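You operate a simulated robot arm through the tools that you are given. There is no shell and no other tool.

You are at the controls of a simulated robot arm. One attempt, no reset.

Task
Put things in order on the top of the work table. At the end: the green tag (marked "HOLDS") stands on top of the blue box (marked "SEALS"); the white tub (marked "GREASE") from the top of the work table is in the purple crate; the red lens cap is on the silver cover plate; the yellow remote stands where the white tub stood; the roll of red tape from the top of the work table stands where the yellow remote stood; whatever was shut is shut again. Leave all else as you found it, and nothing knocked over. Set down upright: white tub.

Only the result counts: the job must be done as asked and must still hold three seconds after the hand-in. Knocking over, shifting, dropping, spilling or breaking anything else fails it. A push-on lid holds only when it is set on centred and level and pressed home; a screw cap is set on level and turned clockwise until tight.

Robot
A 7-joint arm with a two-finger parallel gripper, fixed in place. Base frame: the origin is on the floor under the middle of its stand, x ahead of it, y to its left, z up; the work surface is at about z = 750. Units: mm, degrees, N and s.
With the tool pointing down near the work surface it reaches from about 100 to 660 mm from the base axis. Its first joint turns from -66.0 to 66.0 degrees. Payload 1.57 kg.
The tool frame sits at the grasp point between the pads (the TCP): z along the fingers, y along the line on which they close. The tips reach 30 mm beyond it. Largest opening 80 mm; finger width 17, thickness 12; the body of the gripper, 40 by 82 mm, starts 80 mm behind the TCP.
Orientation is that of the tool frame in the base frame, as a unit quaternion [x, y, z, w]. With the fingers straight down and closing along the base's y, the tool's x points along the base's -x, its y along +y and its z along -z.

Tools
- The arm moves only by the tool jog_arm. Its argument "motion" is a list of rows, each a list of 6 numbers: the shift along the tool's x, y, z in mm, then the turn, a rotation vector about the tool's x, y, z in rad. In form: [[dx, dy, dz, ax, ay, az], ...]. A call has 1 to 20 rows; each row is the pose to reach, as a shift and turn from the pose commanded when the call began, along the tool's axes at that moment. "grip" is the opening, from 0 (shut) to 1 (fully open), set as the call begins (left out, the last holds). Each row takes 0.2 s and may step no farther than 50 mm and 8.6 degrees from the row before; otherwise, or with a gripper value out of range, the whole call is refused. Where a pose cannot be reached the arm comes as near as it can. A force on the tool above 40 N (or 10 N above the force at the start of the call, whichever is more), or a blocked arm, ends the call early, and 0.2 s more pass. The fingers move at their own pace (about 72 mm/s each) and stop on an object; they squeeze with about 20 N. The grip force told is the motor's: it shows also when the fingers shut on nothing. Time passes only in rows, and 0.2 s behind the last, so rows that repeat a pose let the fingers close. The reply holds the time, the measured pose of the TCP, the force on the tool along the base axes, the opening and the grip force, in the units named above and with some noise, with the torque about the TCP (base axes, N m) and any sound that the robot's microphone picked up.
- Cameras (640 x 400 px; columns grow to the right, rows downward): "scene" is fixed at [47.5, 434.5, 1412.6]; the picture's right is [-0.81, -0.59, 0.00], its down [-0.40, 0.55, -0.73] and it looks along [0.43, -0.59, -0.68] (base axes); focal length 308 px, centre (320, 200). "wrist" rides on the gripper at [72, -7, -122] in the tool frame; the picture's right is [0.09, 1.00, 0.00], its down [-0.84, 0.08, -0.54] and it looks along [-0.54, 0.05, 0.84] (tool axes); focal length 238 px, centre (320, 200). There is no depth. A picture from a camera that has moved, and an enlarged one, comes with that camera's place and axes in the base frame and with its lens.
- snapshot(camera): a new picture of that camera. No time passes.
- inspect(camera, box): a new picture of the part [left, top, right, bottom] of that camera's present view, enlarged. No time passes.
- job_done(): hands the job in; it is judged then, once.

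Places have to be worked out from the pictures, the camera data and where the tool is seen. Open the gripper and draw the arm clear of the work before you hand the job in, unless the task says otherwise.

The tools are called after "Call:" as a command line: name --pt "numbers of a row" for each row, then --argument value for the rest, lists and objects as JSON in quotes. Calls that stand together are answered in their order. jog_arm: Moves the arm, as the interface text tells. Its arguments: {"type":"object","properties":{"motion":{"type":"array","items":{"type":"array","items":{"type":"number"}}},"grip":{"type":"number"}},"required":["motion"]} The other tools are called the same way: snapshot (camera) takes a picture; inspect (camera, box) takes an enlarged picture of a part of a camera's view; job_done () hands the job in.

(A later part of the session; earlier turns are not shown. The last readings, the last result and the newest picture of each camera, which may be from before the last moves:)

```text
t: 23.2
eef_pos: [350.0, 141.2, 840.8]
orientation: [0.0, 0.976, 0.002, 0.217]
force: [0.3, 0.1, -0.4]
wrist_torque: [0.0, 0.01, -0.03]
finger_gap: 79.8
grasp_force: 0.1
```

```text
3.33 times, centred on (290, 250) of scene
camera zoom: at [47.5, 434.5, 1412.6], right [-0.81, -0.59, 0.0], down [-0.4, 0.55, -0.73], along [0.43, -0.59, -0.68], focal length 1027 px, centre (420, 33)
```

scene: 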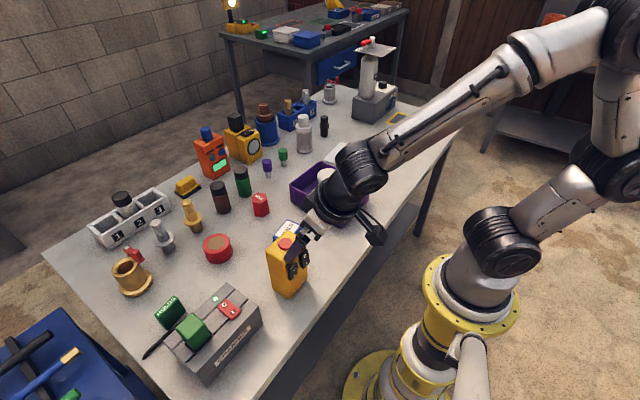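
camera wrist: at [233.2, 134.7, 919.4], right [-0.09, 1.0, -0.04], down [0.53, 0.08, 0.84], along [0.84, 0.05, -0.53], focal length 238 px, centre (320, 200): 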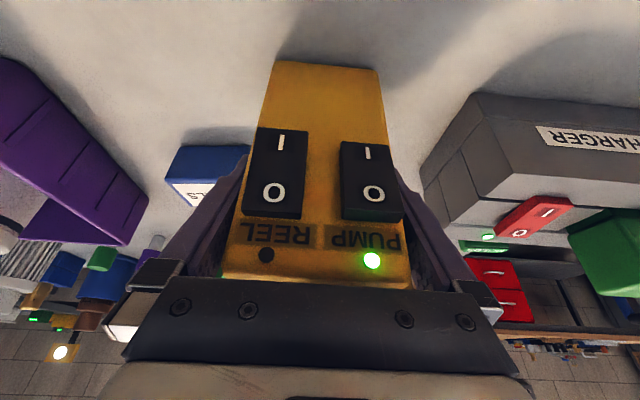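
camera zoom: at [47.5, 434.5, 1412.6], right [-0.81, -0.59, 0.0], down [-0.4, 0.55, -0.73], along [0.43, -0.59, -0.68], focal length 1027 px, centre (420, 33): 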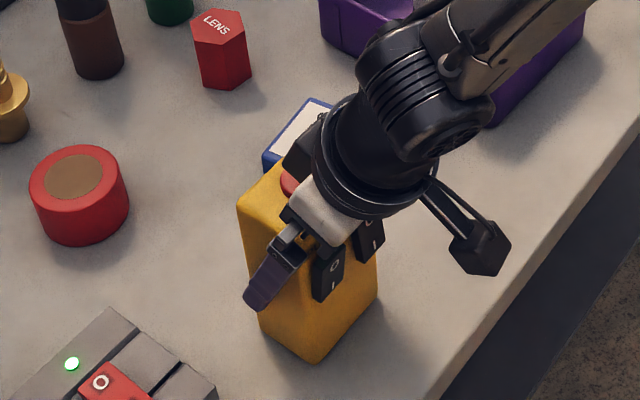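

The TCP is at (350,141,841) with the remote between the fingers and the button and switches clear. I'm closing the grip.

Call:
jog_arm --grip 0 --pt "0 0 0 0 0 0" --pt "0 0 0 0 0 0" --pt "0 0 0 0 0 0"

Call:
snapshot --camera "wrist"

```text
t: 24.0
eef_pos: [349.6, 142.4, 841.0]
orientation: [-0.002, 0.976, 0.002, 0.217]
force: [1.0, -1.1, 0.7]
wrist_torque: [-0.23, -0.02, 0.04]
finger_gap: 76.2
grasp_force: 19.7
```

```text
taken
camera wrist: at [233.1, 134.7, 919.5], right [-0.09, 1.0, -0.04], down [0.53, 0.08, 0.84], along [0.84, 0.05, -0.53], focal length 238 px, centre (320, 200)
```

wrist: 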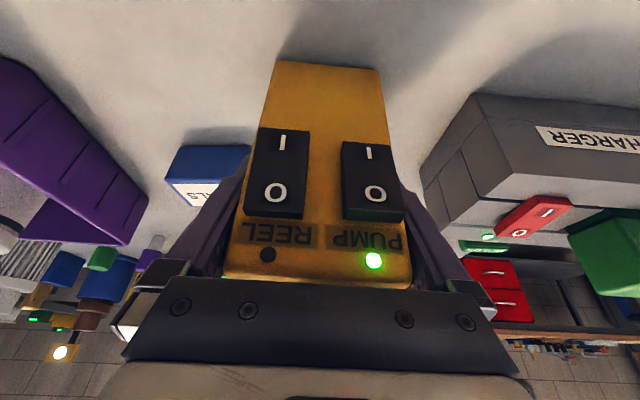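

The gap reads 76.2 mm, a bit wider than I measured, and I'm holding one more moment to see whether it settles before lifting.

Call:
jog_arm --grip 0 --pt "0 0 0 0 0 0" --pt "0 0 0 0 0 0"

Call:
inspect --camera "wrist" --box '[200, 40, 440, 300]'

Call:
inspect --camera "scene" --box '[230, 190, 350, 310]'

```text
t: 24.6
eef_pos: [350.1, 141.3, 840.5]
orientation: [-0.001, 0.976, 0.001, 0.217]
force: [-0.1, -0.9, 1.4]
wrist_torque: [-0.21, 0.0, 0.03]
finger_gap: 75.8
grasp_force: 19.7
```

```text
1.54 times, centred on (320, 170) of wrist
camera zoom: at [233.1, 134.8, 919.5], right [-0.09, 1.0, -0.04], down [0.53, 0.08, 0.84], along [0.84, 0.05, -0.53], focal length 367 px, centre (320, 246)
```

zoom: 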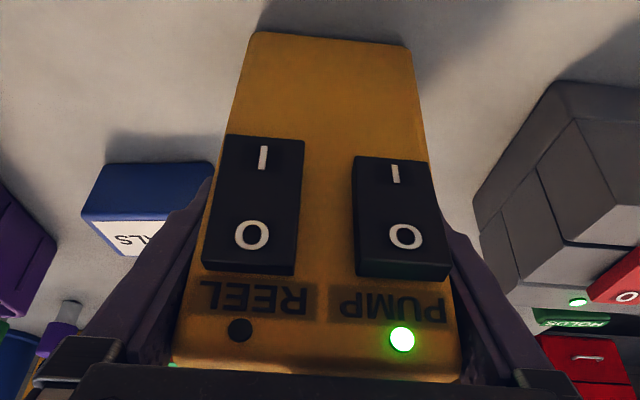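

```text
3.33 times, centred on (290, 250) of scene
camera zoom: at [47.5, 434.5, 1412.6], right [-0.81, -0.59, 0.0], down [-0.4, 0.55, -0.73], along [0.43, -0.59, -0.68], focal length 1027 px, centre (420, 33)
```

zoom: 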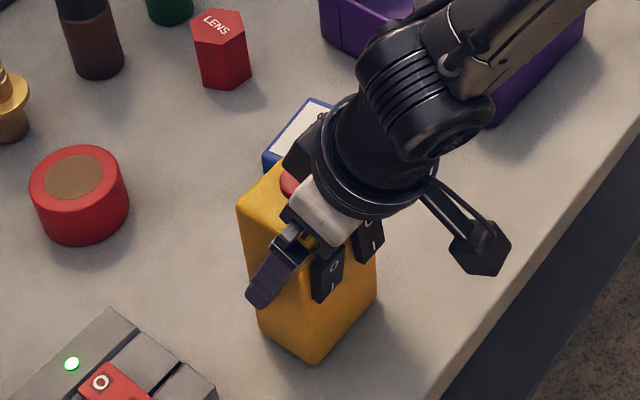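

The grip is stable at 75.8 mm and 19.7 N. I'm lifting 20 mm straight up as a test.

Call:
jog_arm --pt "-2.1 0 -4.5 0 0 0" --pt "-4.2 0 -9.1 0 0 0" --pt "-8.5 0 -18.1 0 0 0" --pt "-8.5 0 -18.1 0 0 0"

Call:
snapshot --camera "wrist"

Call:
inspect --camera "scene" --box '[230, 190, 350, 310]'

```text
t: 25.6
eef_pos: [348.4, 140.7, 862.6]
orientation: [-0.001, 0.976, 0.001, 0.217]
force: [-0.8, 0.1, -1.8]
wrist_torque: [0.03, 0.05, 0.01]
finger_gap: 75.8
grasp_force: 20.1
```

```text
taken
camera wrist: at [232.7, 133.9, 940.8], right [-0.09, 1.0, -0.04], down [0.53, 0.08, 0.84], along [0.84, 0.05, -0.53], focal length 238 px, centre (320, 200)
```

wrist: 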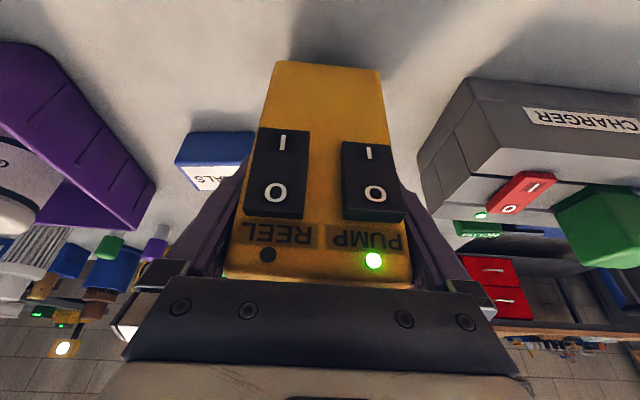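

```text
3.33 times, centred on (290, 250) of scene
camera zoom: at [47.5, 434.5, 1412.6], right [-0.81, -0.59, 0.0], down [-0.4, 0.55, -0.73], along [0.43, -0.59, -0.68], focal length 1027 px, centre (420, 33)
```

zoom: 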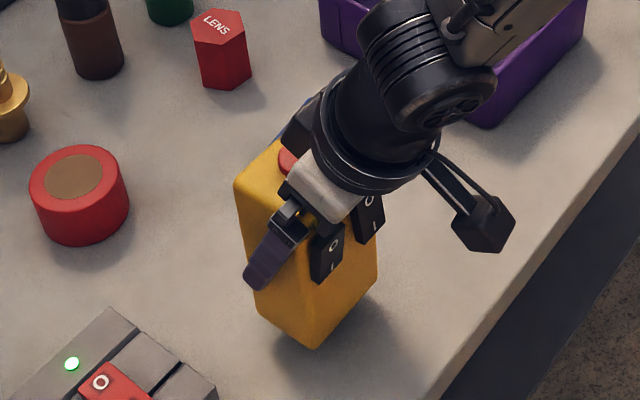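

The remote lifts cleanly and stays upright (~0.2 kg). I'm raising it a further 120 mm and viewing the scene before the swing.

Call:
jog_arm --pt "-12.7 0 -27.2 0 0 0" --pt "-25.4 0 -54.4 0 0 0" --pt "-38.1 0 -81.5 0 0 0" --pt "-50.8 0 -108.7 0 0 0" --pt "-50.8 0 -108.7 0 0 0"

Call:
snapshot --camera "scene"

Call:
inspect --camera "scene" --box '[270, 140, 390, 240]'

```text
t: 26.8
eef_pos: [347.5, 141.6, 981.8]
orientation: [-0.001, 0.976, 0.001, 0.216]
force: [0.3, 0.1, -2.3]
wrist_torque: [-0.01, -0.02, 0.01]
finger_gap: 75.6
grasp_force: 20.3
```

```text
taken
```

scene: 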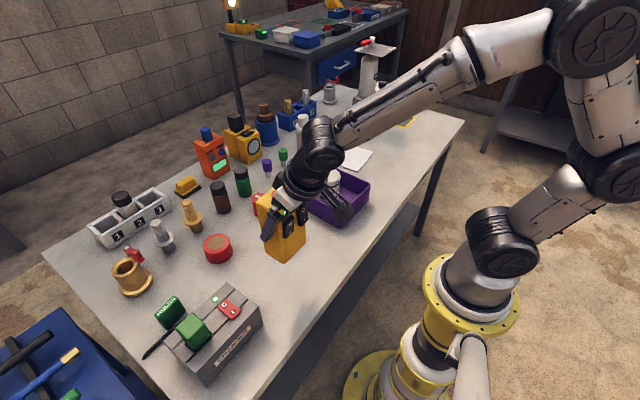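

```text
4.00 times, centred on (330, 190) of scene
camera zoom: at [47.5, 434.5, 1412.6], right [-0.81, -0.59, 0.0], down [-0.4, 0.55, -0.73], along [0.43, -0.59, -0.68], focal length 1232 px, centre (280, 240)
```

zoom: 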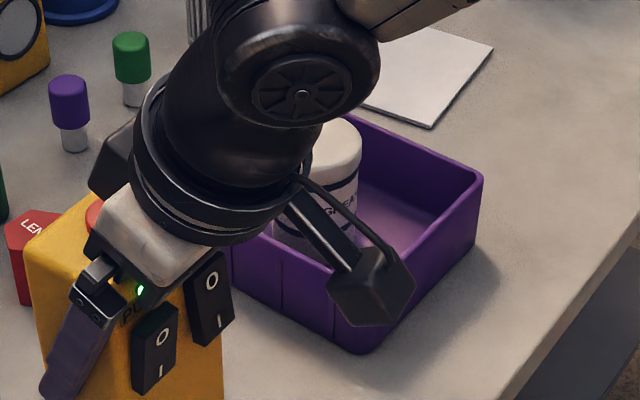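

Clear to travel: the remote's bottom is at about z=891, above the tub in the crate (849). I'm swinging to above the tub's old spot with a −51.3° yaw.

Call:
jog_arm --pt "-4.6 -37.8 1.9 0.021 0 0.045" --pt "-9.2 -75.6 3.8 0.0419 0 0.09" --pt "-13.9 -113.5 5.7 0.0629 0 0.1351" --pt "-18.5 -151.3 7.6 0.0839 0 0.1801" --pt "-23.1 -189.1 9.5 0.1049 0 0.2251" --pt "-27.7 -226.9 11.4 0.1258 0 0.2701" --pt "-32.3 -264.8 13.3 0.1468 -0.001 0.3151" --pt "-36.9 -302.6 15.2 0.1678 -0.001 0.3601" --pt "-41.6 -340.4 17.1 0.1888 -0.001 0.4052" --pt "-46.2 -378.2 18.9 0.2097 -0.001 0.4502" --pt "-50.8 -416 20.8 0.2307 -0.001 0.4952" --pt "-55.4 -453.9 22.7 0.2517 -0.001 0.5402" --pt "-60 -491.7 24.6 0.2726 -0.001 0.5852" --pt "-64.6 -529.5 26.5 0.2936 -0.001 0.6302" --pt "-69.3 -567.3 28.4 0.3146 -0.001 0.6753" --pt "-73.9 -605.2 30.3 0.3356 -0.001 0.7203" --pt "-78.5 -643 32.2 0.3565 -0.0013 0.7653" --pt "-83.1 -680.8 34.1 0.3775 -0.0013 0.8103" --pt "-83.1 -680.8 34.1 0.3775 -0.0013 0.8103"

Call:
snapshot --camera "wrist"

Call:
snapshot --camera "scene"

Call:
inspect --camera "scene" --box '[270, 140, 390, 240]'

```text
t: 30.8
eef_pos: [439.6, -540.4, 984.2]
orientation: [0.422, 0.88, -0.093, 0.195]
force: [0.7, 0.0, -3.1]
wrist_torque: [-0.02, 0.01, -0.02]
finger_gap: 75.8
grasp_force: 20.1
```

```text
taken
camera wrist: at [360.9, -453.2, 1062.0], right [0.72, 0.69, -0.04], down [0.39, -0.37, 0.84], along [0.57, -0.62, -0.54], focal length 238 px, centre (320, 200)
```

wrist: 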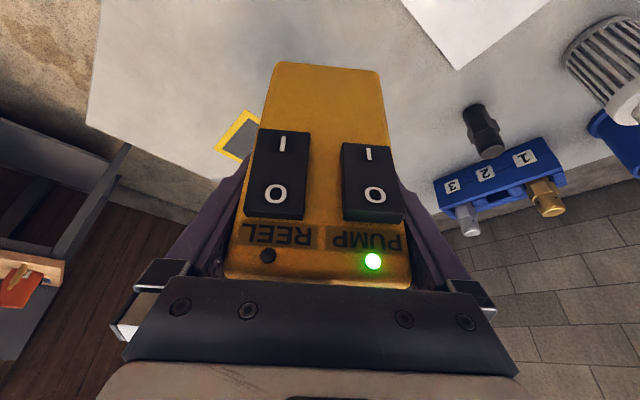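

```text
taken
```

scene: 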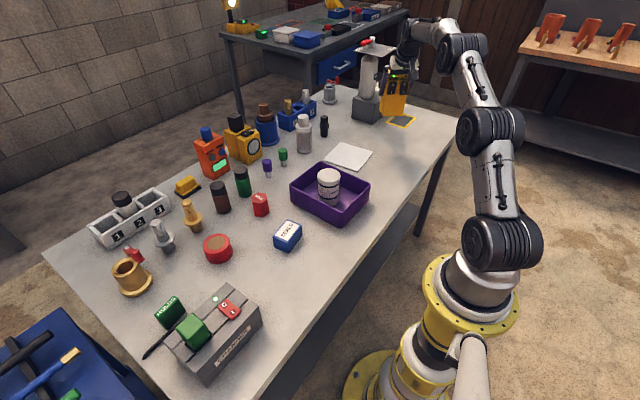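

```text
4.00 times, centred on (330, 190) of scene
camera zoom: at [47.5, 434.5, 1412.6], right [-0.81, -0.59, 0.0], down [-0.4, 0.55, -0.73], along [0.43, -0.59, -0.68], focal length 1232 px, centre (280, 240)
```

zoom: 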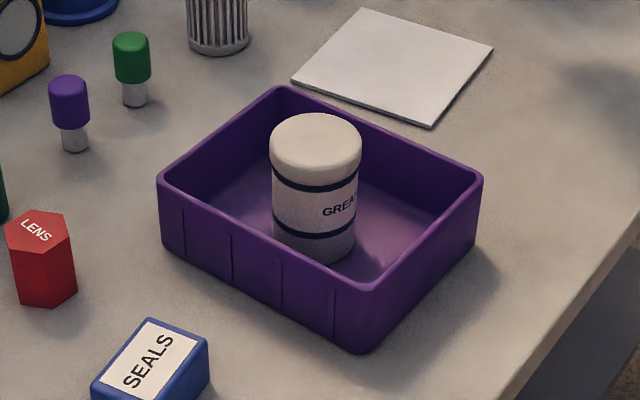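

The tub in the crate looks right, and cross-checking views puts its old spot at about (442.5,−543). I'm descending 133 mm there with the remote and checking how well the arm tracks at this reach.

Call:
jog_arm --pt "10.6 0.1 24.5 0 0 0" --pt "21.2 0.2 48.9 0 0 0" --pt "31.7 0.2 73.4 0 0 0" --pt "42.3 0.3 97.8 0 0 0" --pt "48.5 0.4 112 0 0 0" --pt "52.9 0.4 122.3 0 0 0" --pt "52.9 0.4 122.3 0 0 0"

Call:
snapshot --camera "wrist"

Call:
inspect --camera "scene" --box '[340, 50, 460, 170]'

```text
t: 32.4
eef_pos: [443.0, -540.6, 852.0]
orientation: [0.422, 0.881, -0.092, 0.195]
force: [-1.0, -0.8, -4.0]
wrist_torque: [-0.02, -0.02, -0.01]
finger_gap: 75.7
grasp_force: 19.4
```

```text
taken
camera wrist: at [364.0, -453.6, 929.5], right [0.72, 0.69, -0.04], down [0.39, -0.37, 0.84], along [0.57, -0.62, -0.53], focal length 238 px, centre (320, 200)
```

wrist: 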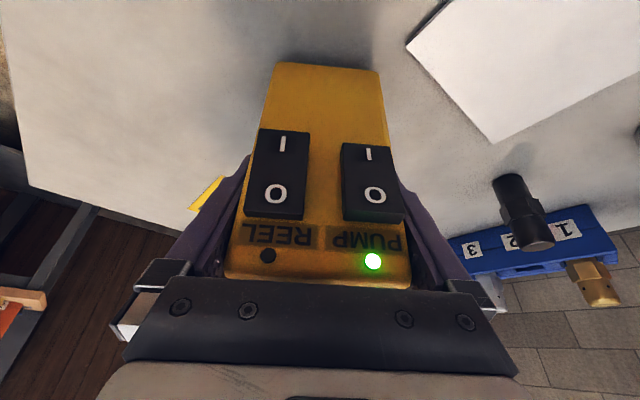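

```text
3.33 times, centred on (400, 110) of scene
camera zoom: at [47.5, 434.5, 1412.6], right [-0.81, -0.59, 0.0], down [-0.4, 0.55, -0.73], along [0.43, -0.59, -0.68], focal length 1027 px, centre (53, 500)
```

zoom: 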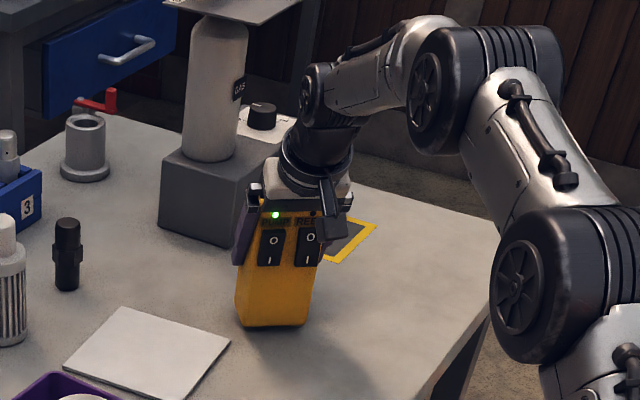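

Bottom about 11 mm above the table at (443,−541), tracking fine. I'm lowering a further 8 mm gently.

Call:
jog_arm --pt "0.5 -0.3 1.8 0 0 0" --pt "1 -0.6 3.6 0 0 0" --pt "1.5 -0.9 5.4 0 0 0" --pt "2.2 -0.9 7.6 0 0 0" --pt "2.2 -0.9 7.6 0 0 0"

```text
t: 33.6
eef_pos: [443.1, -542.9, 842.6]
orientation: [0.422, 0.881, -0.092, 0.195]
force: [0.2, -0.9, -1.8]
wrist_torque: [-0.03, 0.01, 0.03]
finger_gap: 75.8
grasp_force: 20.5
```

Not yet touching, with contact expected near z≈840.7. I'm lowering in 0.7 mm steps.

Call:
jog_arm --pt "0.3 0 0.65 0 0 0" --pt "0.6 0 1.3 0 0 0" --pt "0.85 0 1.8 0 0 0" --pt "0.85 0 1.8 0 0 0"

```text
t: 34.6
eef_pos: [443.3, -542.5, 841.8]
orientation: [0.422, 0.881, -0.093, 0.195]
force: [0.0, 0.5, -1.9]
wrist_torque: [-0.04, 0.03, -0.05]
finger_gap: 75.8
grasp_force: 19.7
```

Call:
jog_arm --pt "0.4 0 0.9 0 0 0" --pt "0.85 0 1.8 0 0 0" --pt "0.85 0 1.8 0 0 0"

Call:
inspect --camera "scene" --box '[350, 70, 430, 160]'

```text
t: 35.4
eef_pos: [443.9, -543.6, 841.0]
orientation: [0.421, 0.88, -0.093, 0.197]
force: [-1.0, 1.9, 8.5]
wrist_torque: [0.19, 0.65, -0.1]
finger_gap: 75.9
grasp_force: 19.9
```

```text
4.44 times, centred on (390, 115) of scene
camera zoom: at [47.3, 434.7, 1412.5], right [-0.81, -0.59, 0.0], down [-0.4, 0.55, -0.73], along [0.43, -0.59, -0.68], focal length 1369 px, centre (9, 578)
```

zoom: 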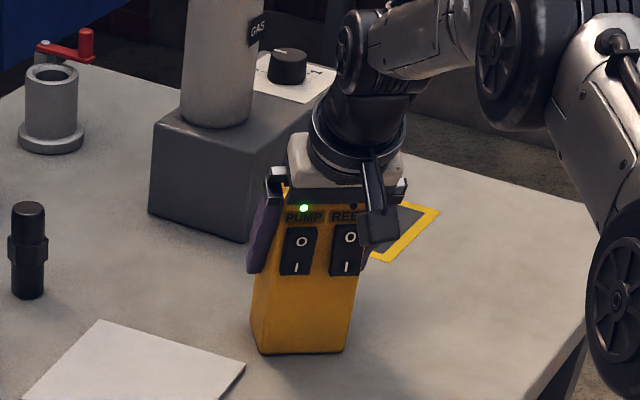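

Contact at about 8.5 N at (443.9,−543.6). I'm easing up slightly to relieve the push.

Call:
jog_arm --pt "-0.25 0 -0.5 0 0 0" --pt "-0.45 0 -0.95 0 0 0" --pt "-0.45 0 -0.95 0 0 0"

```text
t: 36.2
eef_pos: [443.8, -542.8, 840.8]
orientation: [0.421, 0.881, -0.094, 0.196]
force: [-1.3, -3.4, 5.6]
wrist_torque: [-0.34, 0.5, 0.15]
finger_gap: 75.9
grasp_force: 20.1
```

Still about 5.6 N, so I ease up another 0.8 mm and then open.

Call:
jog_arm --pt "-0.2 0 -0.4 0 0 0" --pt "-0.35 0 -0.75 0 0 0" --pt "-0.35 0 -0.75 0 0 0"

```text
t: 37.0
eef_pos: [445.2, -543.3, 840.8]
orientation: [0.422, 0.881, -0.091, 0.196]
force: [-3.9, 0.5, 8.7]
wrist_torque: [-0.5, 0.5, -0.2]
finger_gap: 76.1
grasp_force: 20.0
```

The force hasn't dropped yet (8.7 N), so the arm seems to lag. I'm raising 1 mm more with extra settling time.

Call:
jog_arm --pt "-0.25 0 -0.5 0 0 0" --pt "-0.45 0 -0.95 0 0 0" --pt "-0.45 0 -0.95 0 0 0" --pt "-0.45 0 -0.95 0 0 0"

```text
t: 38.0
eef_pos: [444.3, -543.2, 840.4]
orientation: [0.422, 0.881, -0.092, 0.195]
force: [1.6, -2.2, 2.3]
wrist_torque: [-0.41, 0.0, 0.04]
finger_gap: 75.9
grasp_force: 20.1
```

Only about 2 N remains and the remote rests on the table. I'm opening the gripper.

Call:
jog_arm --grip 1 --pt "0 0 0 0 0 0" --pt "0 0 0 0 0 0" --pt "0 0 0 0 0 0"

Call:
snapshot --camera "wrist"

Call:
inspect --camera "scene" --box '[350, 70, 430, 160]'

```text
t: 38.8
eef_pos: [443.8, -544.3, 842.6]
orientation: [0.422, 0.881, -0.093, 0.195]
force: [-0.8, 0.1, 0.5]
wrist_torque: [0.01, -0.02, -0.02]
finger_gap: 80.0
grasp_force: 0.0
```

```text
taken
camera wrist: at [365.3, -456.7, 919.9], right [0.72, 0.69, -0.04], down [0.39, -0.37, 0.84], along [0.57, -0.62, -0.53], focal length 238 px, centre (320, 200)
```

wrist: 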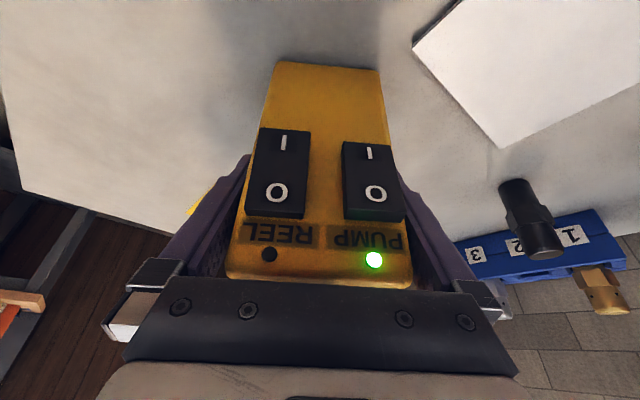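

```text
4.44 times, centred on (390, 115) of scene
camera zoom: at [47.5, 434.5, 1412.6], right [-0.81, -0.59, 0.0], down [-0.4, 0.55, -0.73], along [0.43, -0.59, -0.68], focal length 1369 px, centre (9, 578)
```

zoom: 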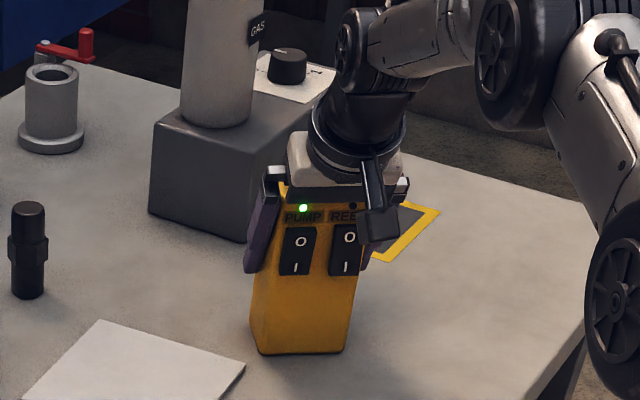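

Only about 2 mm clearance per side, so I retreat slowly along the tool axis and check after 30 mm.

Call:
jog_arm --pt "0 0 -5 0 0 0" --pt "0 0 -12 0 0 0" --pt "0 0 -20 0 0 0" --pt "0 0 -30 0 0 0"

Call:
snapshot --camera "wrist"

Call:
inspect --camera "scene" --box '[350, 70, 430, 160]'

```text
t: 39.8
eef_pos: [436.8, -533.7, 869.1]
orientation: [0.421, 0.881, -0.093, 0.196]
force: [-0.3, 0.1, -0.9]
wrist_torque: [0.0, 0.03, -0.03]
finger_gap: 79.9
grasp_force: 0.1
```

```text
taken
camera wrist: at [357.6, -446.9, 947.6], right [0.72, 0.69, -0.04], down [0.39, -0.37, 0.84], along [0.57, -0.62, -0.53], focal length 238 px, centre (320, 200)
```

wrist: 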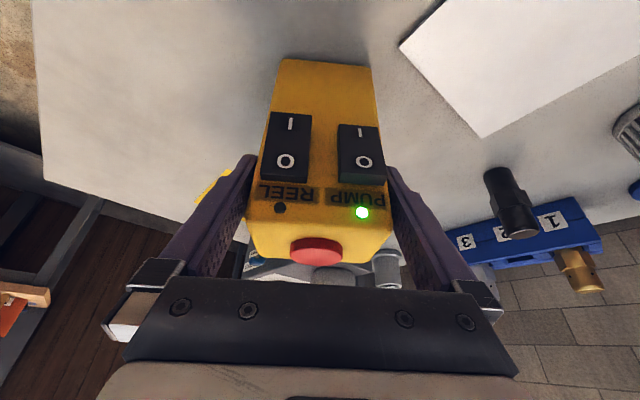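

```text
4.44 times, centred on (390, 115) of scene
camera zoom: at [47.5, 434.5, 1412.6], right [-0.81, -0.59, 0.0], down [-0.4, 0.55, -0.73], along [0.43, -0.59, -0.68], focal length 1369 px, centre (9, 578)
```

zoom: 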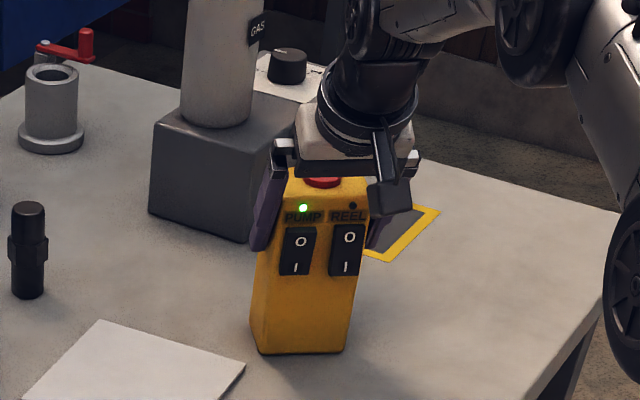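

The remote stands still while the fingers slide off. I'm continuing the retreat.

Call:
jog_arm --pt "0 0 -12 0 0 0" --pt "0 0 -25 0 0 0" --pt "0 0 -40 0 0 0" --pt "0 0 -60 0 0 0" --pt "0 0 -90 0 0 0" --pt "0 0 -130 0 0 0"

Call:
snapshot --camera "wrist"

Call:
snapshot --camera "scene"

Call:
inspect --camera "scene" --box '[330, 70, 430, 160]'

Call:
inspect --camera "scene" --box '[130, 220, 310, 340]'

```text
t: 41.2
eef_pos: [398.7, -489.4, 988.8]
orientation: [0.422, 0.881, -0.093, 0.195]
force: [0.4, -1.0, 0.2]
wrist_torque: [0.0, 0.02, 0.01]
finger_gap: 79.9
grasp_force: 0.1
```

```text
taken
camera wrist: at [320.7, -402.4, 1067.2], right [0.72, 0.69, -0.04], down [0.39, -0.37, 0.84], along [0.57, -0.62, -0.54], focal length 238 px, centre (320, 200)
```

wrist: 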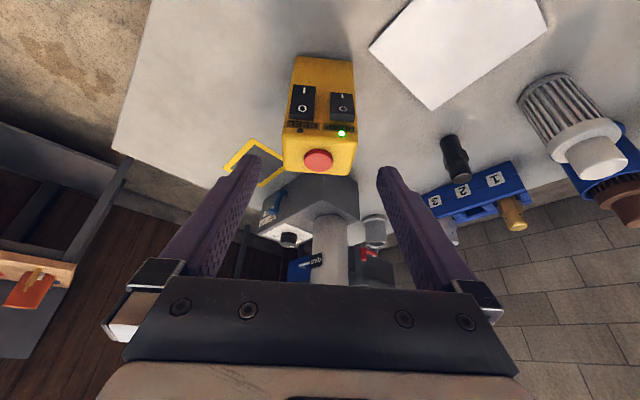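

```text
taken
```

scene: 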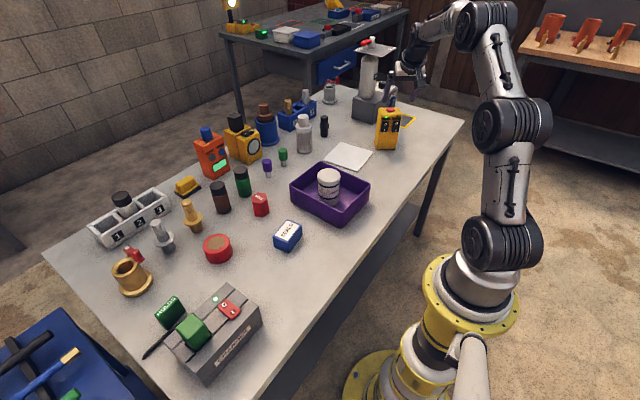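

```text
4.44 times, centred on (380, 115) of scene
camera zoom: at [47.5, 434.5, 1412.6], right [-0.81, -0.59, 0.0], down [-0.4, 0.55, -0.73], along [0.43, -0.59, -0.68], focal length 1369 px, centre (53, 578)
```

zoom: 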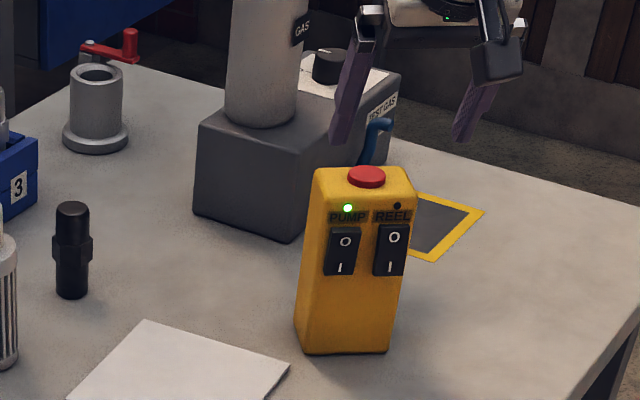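

```text
3.33 times, centred on (220, 280) of scene
camera zoom: at [47.5, 434.5, 1412.6], right [-0.81, -0.59, 0.0], down [-0.4, 0.55, -0.73], along [0.43, -0.59, -0.68], focal length 1027 px, centre (653, -67)
```

zoom: 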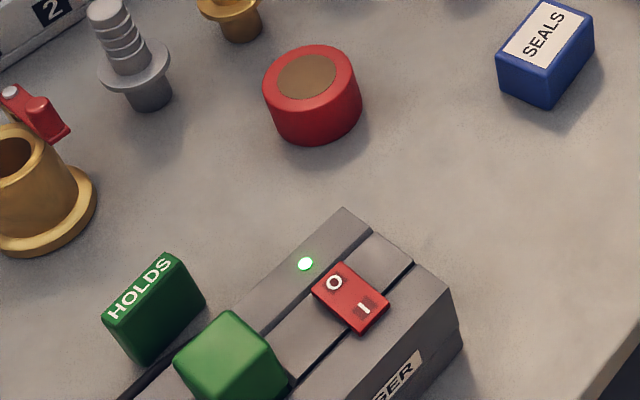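

The remote stands upright at about (445,−544), matching the tub's old spot. Next is the red tape roll near (555,180), so I swing back over it with the tool vertical to measure it.

Call:
jog_arm --pt "25.4 33 -9.8 -0.0121 0.0255 -0.0551" --pt "50.8 66.1 -19.6 -0.0243 0.051 -0.1102" --pt "76.1 99.1 -29.4 -0.0364 0.0766 -0.1653" --pt "101.5 132.2 -39.2 -0.0485 0.1021 -0.2204" --pt "126.9 165.2 -49 -0.0606 0.1276 -0.2755" --pt "152.3 198.3 -58.8 -0.0728 0.1531 -0.3306" --pt "177.7 231.3 -68.6 -0.0849 0.1786 -0.3857" --pt "203.1 264.4 -78.5 -0.097 0.2042 -0.4409" --pt "228.4 297.4 -88.3 -0.1091 0.2297 -0.496" --pt "253.8 330.4 -98.1 -0.1213 0.2552 -0.5511" --pt "279.2 363.5 -107.9 -0.1334 0.2807 -0.6062" --pt "304.6 396.5 -117.7 -0.1455 0.3062 -0.6613" --pt "330 429.6 -127.5 -0.1576 0.3317 -0.7164" --pt "355.3 462.6 -137.3 -0.1698 0.3573 -0.7715" --pt "380.7 495.7 -147.1 -0.1819 0.3828 -0.8266" --pt "406.1 528.7 -156.9 -0.194 0.4083 -0.8817" --pt "406.1 528.7 -156.9 -0.194 0.4083 -0.8817"

Call:
snapshot --camera "wrist"

Call:
snapshot --camera "scene"

```text
t: 44.8
eef_pos: [540.6, 179.3, 961.2]
orientation: [-0.002, 1.0, 0.001, -0.001]
force: [-0.2, -0.4, 0.2]
wrist_torque: [0.03, 0.0, 0.0]
finger_gap: 79.8
grasp_force: 0.0
```

```text
taken
camera wrist: at [467.7, 172.8, 1080.8], right [-0.1, 1.0, 0.0], down [0.84, 0.08, 0.54], along [0.54, 0.05, -0.84], focal length 238 px, centre (320, 200)
```

wrist: 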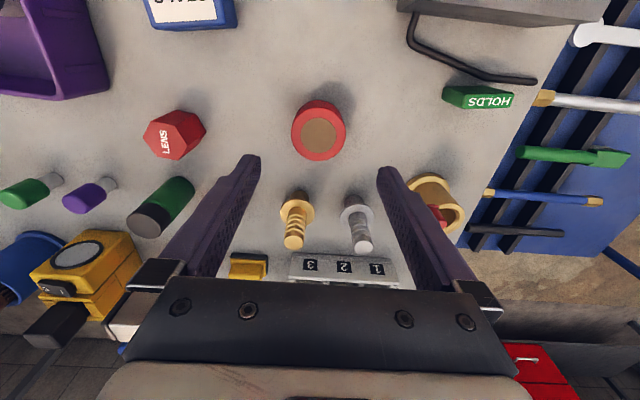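

```text
taken
```

scene: 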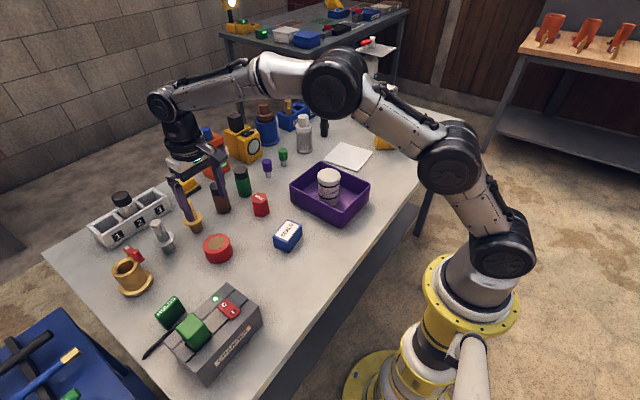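

I have a good overhead view of the tape, LENS cap, HOLDS tag and SEALS box. I'm enlarging each to measure them.

Call:
inspect --camera "wrist" --box '[260, 80, 390, 180]'

Call:
inspect --camera "wrist" --box '[400, 0, 560, 125]'

Call:
inspect --camera "wrist" --box '[110, 0, 270, 180]'

```text
4.00 times, centred on (325, 130) of wrist
camera zoom: at [467.7, 172.8, 1080.8], right [-0.1, 1.0, 0.0], down [0.84, 0.08, 0.54], along [0.54, 0.05, -0.84], focal length 953 px, centre (300, 480)
```

zoom: 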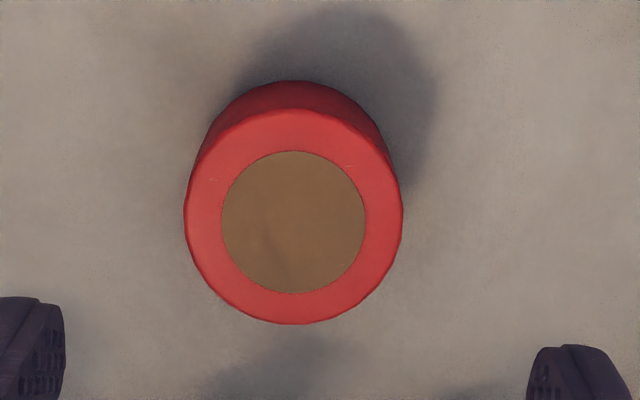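

```text
3.20 times, centred on (480, 62) of wrist
camera zoom: at [467.7, 172.8, 1080.8], right [-0.1, 1.0, 0.0], down [0.84, 0.08, 0.54], along [0.54, 0.05, -0.84], focal length 763 px, centre (-192, 640)
```

zoom: 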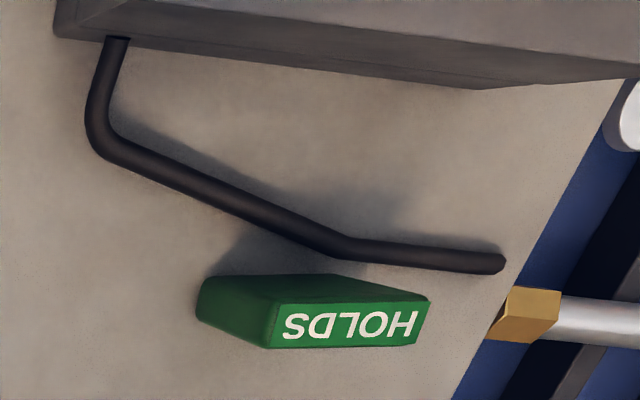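

```text
2.22 times, centred on (190, 90) of wrist
camera zoom: at [467.7, 172.8, 1080.8], right [-0.1, 1.0, 0.0], down [0.84, 0.08, 0.54], along [0.54, 0.05, -0.84], focal length 530 px, centre (609, 444)
```

zoom: 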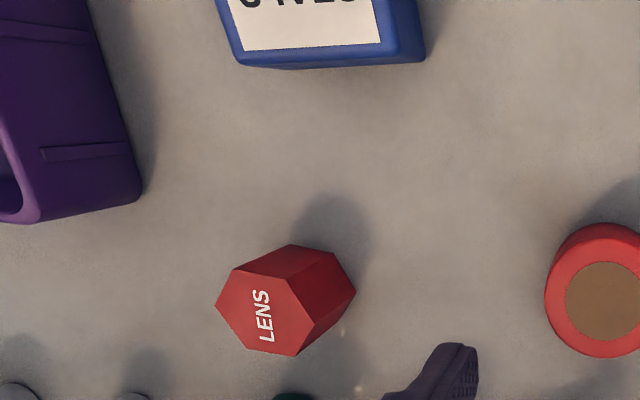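

The tape roll is centred near (561,180), about 68 mm across and 40 mm high. I'm descending to just above it, then rechecking alignment.

Call:
jog_arm --pt "-7 0.3 37 0 0 0" --pt "-14 0.7 74 0 0 0" --pt "-20.7 1 108 0 0 0" --pt "-20.7 1 120 0 0 0" --pt "-20.7 1 120 0 0 0"

Call:
inspect --camera "wrist" --box '[230, 90, 410, 230]'

Call:
inspect --camera "scene" --box '[150, 150, 300, 290]'

```text
t: 46.0
eef_pos: [558.8, 183.0, 839.4]
orientation: [-0.002, 1.0, 0.001, 0.0]
force: [-0.1, -0.5, 0.6]
wrist_torque: [0.01, -0.02, -0.02]
finger_gap: 80.0
grasp_force: 0.1
```

```text
2.86 times, centred on (320, 160) of wrist
camera zoom: at [487.1, 174.9, 958.6], right [-0.1, 1.0, 0.0], down [0.84, 0.08, 0.54], along [0.54, 0.05, -0.84], focal length 681 px, centre (320, 314)
```

zoom: 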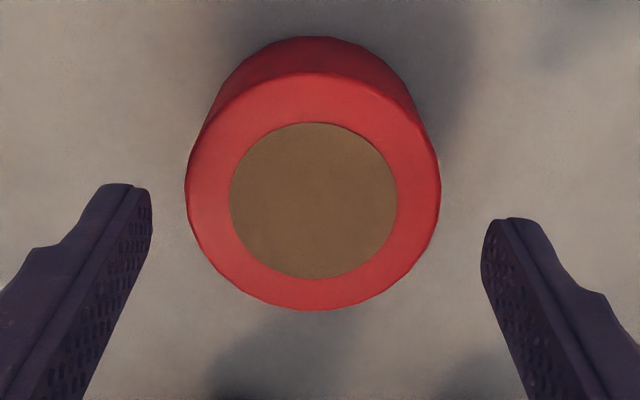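

```text
2.86 times, centred on (225, 220) of scene
camera zoom: at [47.5, 434.5, 1412.6], right [-0.81, -0.59, 0.0], down [-0.4, 0.55, -0.73], along [0.43, -0.59, -0.68], focal length 880 px, centre (591, 143)
```

zoom: 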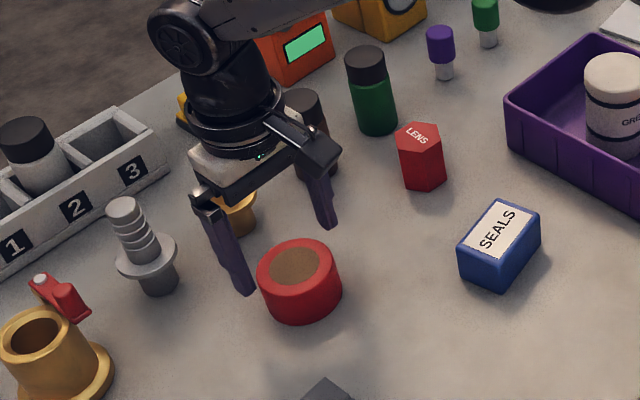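

The roll is within 1 mm sideways of the finger midline. I'm descending 50 mm around it, keeping the tips a few millimetres off the table.

Call:
jog_arm --pt "1.5 -0.9 12 0 0 0" --pt "1.5 -0.9 24 0 0 0" --pt "1.5 -0.9 36 0 0 0" --pt "1.5 -0.9 44 0 0 0" --pt "1.5 -0.9 49 0 0 0" --pt "1.5 -0.9 49 0 0 0"

Call:
inspect --camera "wrist" --box '[220, 110, 420, 260]'

Call:
inspect --camera "scene" --box '[150, 190, 290, 300]'

```text
t: 47.4
eef_pos: [558.4, 180.4, 791.7]
orientation: [-0.002, 1.0, 0.001, -0.001]
force: [0.2, 0.1, 0.5]
wrist_torque: [-0.01, -0.01, 0.0]
finger_gap: 80.0
grasp_force: 0.1
```

```text
2.67 times, centred on (320, 185) of wrist
camera zoom: at [486.5, 173.3, 910.9], right [-0.1, 1.0, 0.0], down [0.84, 0.08, 0.54], along [0.54, 0.05, -0.84], focal length 636 px, centre (320, 240)
```

zoom: 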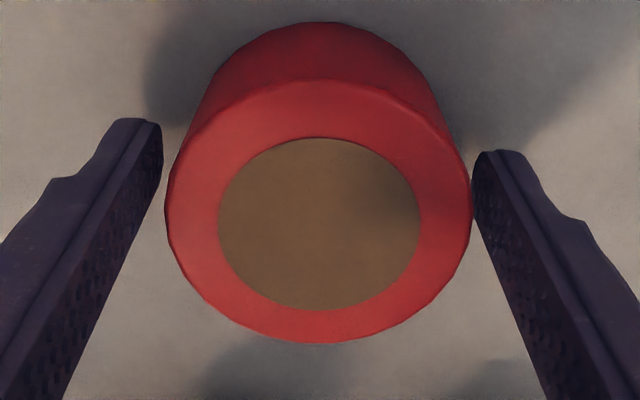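

```text
3.64 times, centred on (220, 245) of scene
camera zoom: at [47.5, 434.5, 1412.6], right [-0.81, -0.59, 0.0], down [-0.4, 0.55, -0.73], along [0.43, -0.59, -0.68], focal length 1120 px, centre (684, 36)
```

zoom: 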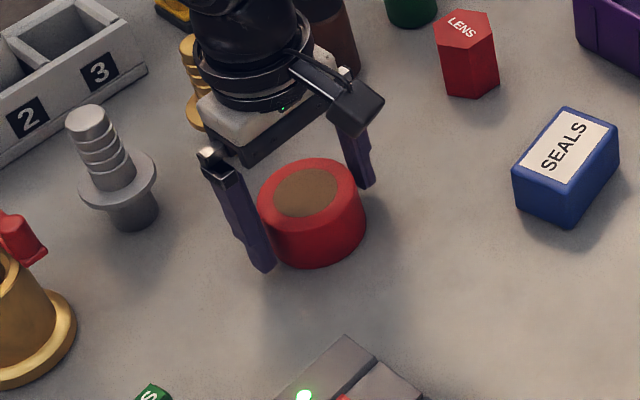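

The roll is centred between the fingers. I'm lowering 3 mm more and closing the grip.

Call:
jog_arm --pt "1 0 3 0 0 0" --pt "1 0 3 0 0 0"

Call:
jog_arm --grip 0 --pt "0 0 0 0 0 0" --pt "0 0 0 0 0 0" --pt "0 0 0 0 0 0"

Call:
inspect --camera "wrist" --box '[220, 110, 420, 260]'

```text
t: 48.0
eef_pos: [557.2, 180.5, 787.3]
orientation: [-0.002, 1.0, 0.001, -0.001]
force: [0.5, -0.5, 0.9]
wrist_torque: [0.02, -0.01, 0.03]
finger_gap: 79.9
grasp_force: 0.0
```

```text
t: 48.8
eef_pos: [558.4, 180.4, 788.7]
orientation: [-0.002, 1.0, 0.001, 0.0]
force: [-0.4, -1.0, 0.3]
wrist_torque: [-0.04, -0.01, 0.01]
finger_gap: 66.0
grasp_force: 19.9
```

```text
2.67 times, centred on (320, 185) of wrist
camera zoom: at [486.3, 173.3, 908.2], right [-0.1, 1.0, 0.0], down [0.84, 0.08, 0.54], along [0.54, 0.05, -0.84], focal length 636 px, centre (320, 240)
```

zoom: 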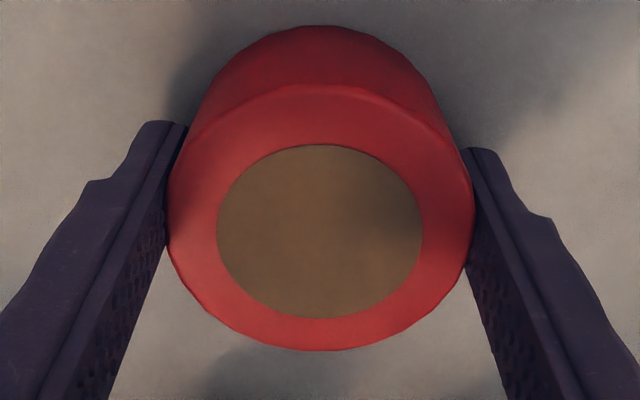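

The roll is gripped at 66 mm. I'm lifting 110 mm and carrying it to above the remote's old spot at (350,142.5).

Call:
jog_arm --pt "0 0 -10 0 0 0" --pt "0 0 -40 0 0 0" --pt "0 0 -75 0 0 0" --pt "0 0 -110 0 0 0" --pt "41 -7.6 -110 0 0 0" --pt "82 -15.2 -110 0 0 0" --pt "123 -22.8 -110 0 0 0" --pt "164 -30.4 -110 0 0 0" --pt "206.5 -38 -110 0 0 0" --pt "206.5 -38 -110 0 0 0"

Call:
snapshot --camera "wrist"

Call:
snapshot --camera "scene"

```text
t: 51.0
eef_pos: [347.6, 138.1, 895.1]
orientation: [-0.002, 1.0, 0.001, -0.001]
force: [0.4, 0.4, -1.4]
wrist_torque: [0.0, 0.03, -0.02]
finger_gap: 65.4
grasp_force: 20.1
```

```text
taken
camera wrist: at [276.2, 130.6, 1015.9], right [-0.1, 1.0, 0.0], down [0.84, 0.08, 0.54], along [0.54, 0.05, -0.84], focal length 238 px, centre (320, 200)
```

wrist: 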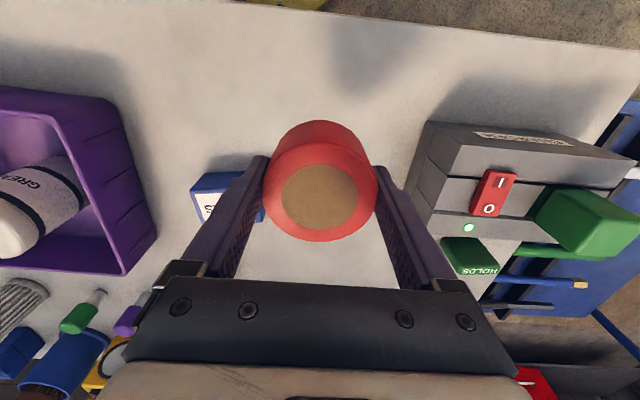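

```text
taken
```

scene: 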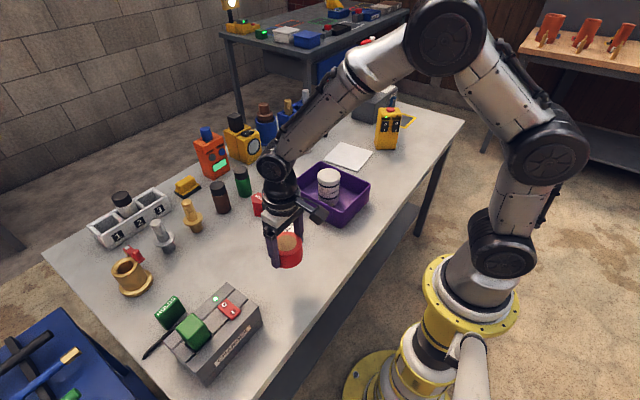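

I'm about 3–5 mm off the target, so I correct while lowering 98 mm, leaving roughly 9 mm to go.

Call:
jog_arm --pt "-3 4.6 25 0 0 0" --pt "-3 4.6 50 0 0 0" --pt "-3 4.6 75 0 0 0" --pt "-3 4.6 90 0 0 0" --pt "-3 4.6 98 0 0 0" --pt "-3 4.6 98 0 0 0"

Call:
snapshot --camera "wrist"

Call:
inspect --camera "scene" --box '[230, 190, 350, 310]'

```text
t: 52.4
eef_pos: [354.9, 144.9, 798.0]
orientation: [-0.001, 1.0, 0.0, 0.0]
force: [0.3, -0.2, -1.7]
wrist_torque: [0.0, -0.09, 0.03]
finger_gap: 65.6
grasp_force: 19.8
```

```text
taken
camera wrist: at [283.6, 138.3, 918.2], right [-0.1, 1.0, 0.0], down [0.84, 0.08, 0.54], along [0.54, 0.05, -0.84], focal length 238 px, centre (320, 200)
```

wrist: 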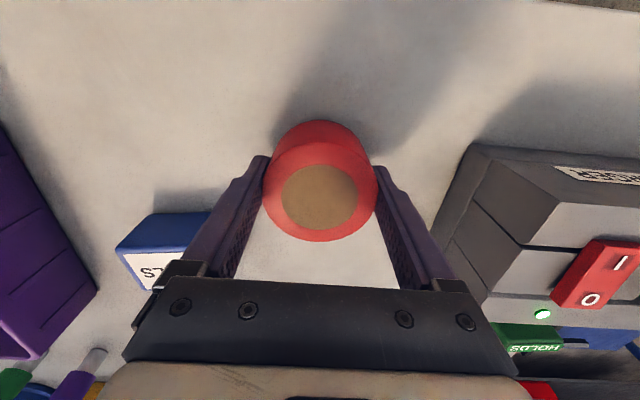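

```text
3.33 times, centred on (290, 250) of scene
camera zoom: at [47.5, 434.5, 1412.6], right [-0.81, -0.59, 0.0], down [-0.4, 0.55, -0.73], along [0.43, -0.59, -0.68], focal length 1027 px, centre (420, 33)
```

zoom: 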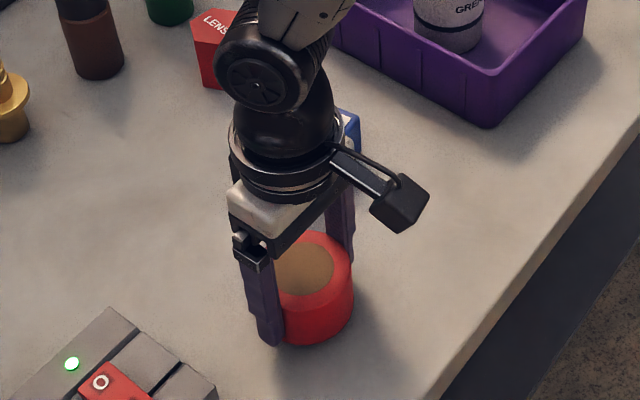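

Now slightly past, at (355,145); I nudge back to (351.5,142.5) while lowering 8 mm.

Call:
jog_arm --pt "1.7 -1.3 2 0 0 0" --pt "3.4 -2.6 4 0 0 0" --pt "3.4 -2.6 6 0 0 0" --pt "3.4 -2.6 8 0 0 0" --pt "3.4 -2.6 8 0 0 0"

```text
t: 53.6
eef_pos: [352.9, 142.8, 792.1]
orientation: [-0.002, 1.0, 0.001, -0.001]
force: [-0.6, 0.2, -2.0]
wrist_torque: [0.01, 0.0, 0.0]
finger_gap: 65.7
grasp_force: 20.3
```

Still in the air (z 792, contact expected near 788). I'm lowering in 1 mm steps.

Call:
jog_arm --pt "0.5 0 1 0 0 0" --pt "1 0 2 0 0 0" --pt "1 0 3 0 0 0" --pt "1 0 3 0 0 0"

```text
t: 54.6
eef_pos: [350.2, 142.3, 788.6]
orientation: [-0.001, 1.0, 0.001, -0.001]
force: [-0.8, 0.0, -1.6]
wrist_torque: [0.0, -0.01, -0.01]
finger_gap: 65.6
grasp_force: 20.3
```

Call:
jog_arm --pt "0 0 0.7 0 0 0" --pt "0 0 1.4 0 0 0" --pt "0 0 1.4 0 0 0"

```text
t: 55.4
eef_pos: [351.0, 142.1, 788.6]
orientation: [-0.002, 1.0, 0.002, 0.0]
force: [-1.8, -3.0, 11.5]
wrist_torque: [-0.18, 0.1, -0.09]
finger_gap: 65.5
grasp_force: 19.7
```

Contact at about 11 N with the roll at (351,142). I'm easing up 1 mm and opening the grip.

Call:
jog_arm --pt "0 0 -0.6 0 0 0" --pt "0 0 -1.2 0 0 0" --pt "0 0 -1.2 0 0 0"

Call:
jog_arm --grip 1 --pt "0 0 0 0 0 0" --pt "0 0 0 0 0 0" --pt "0 0 0 0 0 0"

Call:
inspect --camera "wrist" --box '[220, 110, 420, 260]'

```text
t: 56.2
eef_pos: [350.6, 143.3, 787.6]
orientation: [-0.002, 1.0, 0.001, 0.0]
force: [-0.5, 1.6, 3.6]
wrist_torque: [0.07, -0.1, 0.06]
finger_gap: 65.5
grasp_force: 20.2
```

```text
t: 57.0
eef_pos: [350.2, 141.4, 788.2]
orientation: [-0.001, 1.0, 0.001, -0.001]
force: [0.2, 1.0, -0.7]
wrist_torque: [-0.03, 0.0, 0.02]
finger_gap: 79.8
grasp_force: 0.0
```

```text
2.67 times, centred on (320, 185) of wrist
camera zoom: at [279.0, 135.4, 908.0], right [-0.1, 1.0, 0.0], down [0.84, 0.08, 0.54], along [0.54, 0.05, -0.84], focal length 636 px, centre (320, 240)
```

zoom: 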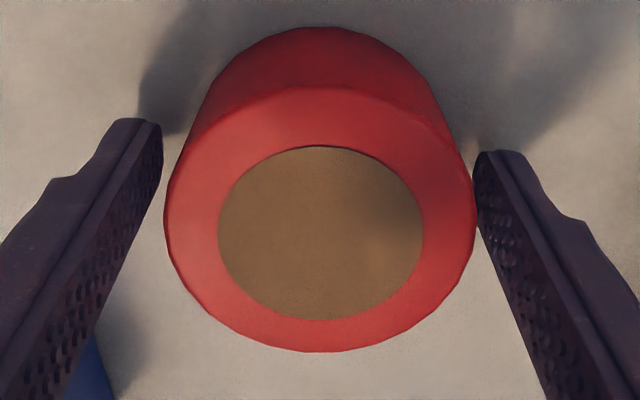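

The roll stands released on the remote's old spot. I'm going straight up 150 mm, then over toward the LENS cap near (577,0).

Call:
jog_arm --pt "0 0 -15 0 0 0" --pt "0 0 -40 0 0 0" --pt "0 0 -80 0 0 0" --pt "0 0 -120 0 0 0" --pt "0 0 -150 0 0 0" --pt "-34 -23 -150 0 0 0" --pt "-68 -47 -150 0 0 0" --pt "-102 -70 -150 0 0 0" --pt "-137 -94 -150 0 0 0" --pt "-171 -117 -150 0 0 0" --pt "-205 -140 -150 0 0 0" --pt "-205 -140 -150 0 0 0"

Call:
snapshot --camera "wrist"

Call:
snapshot --camera "scene"

```text
t: 59.6
eef_pos: [551.8, 0.7, 938.3]
orientation: [-0.002, 1.0, 0.0, -0.001]
force: [0.8, -0.1, 0.5]
wrist_torque: [-0.01, 0.02, 0.03]
finger_gap: 80.0
grasp_force: 0.0
```

```text
taken
camera wrist: at [480.3, -6.2, 1057.2], right [-0.1, 1.0, 0.0], down [0.84, 0.08, 0.54], along [0.54, 0.05, -0.84], focal length 238 px, centre (320, 200)
```

wrist: 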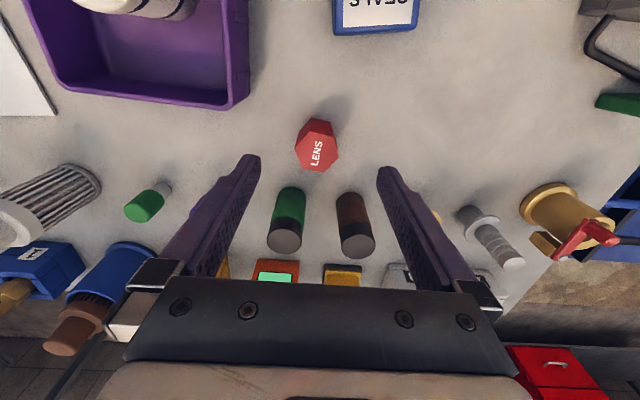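

```text
taken
```

scene: 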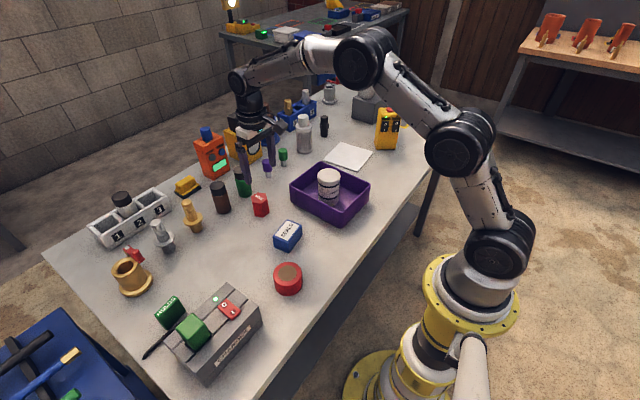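

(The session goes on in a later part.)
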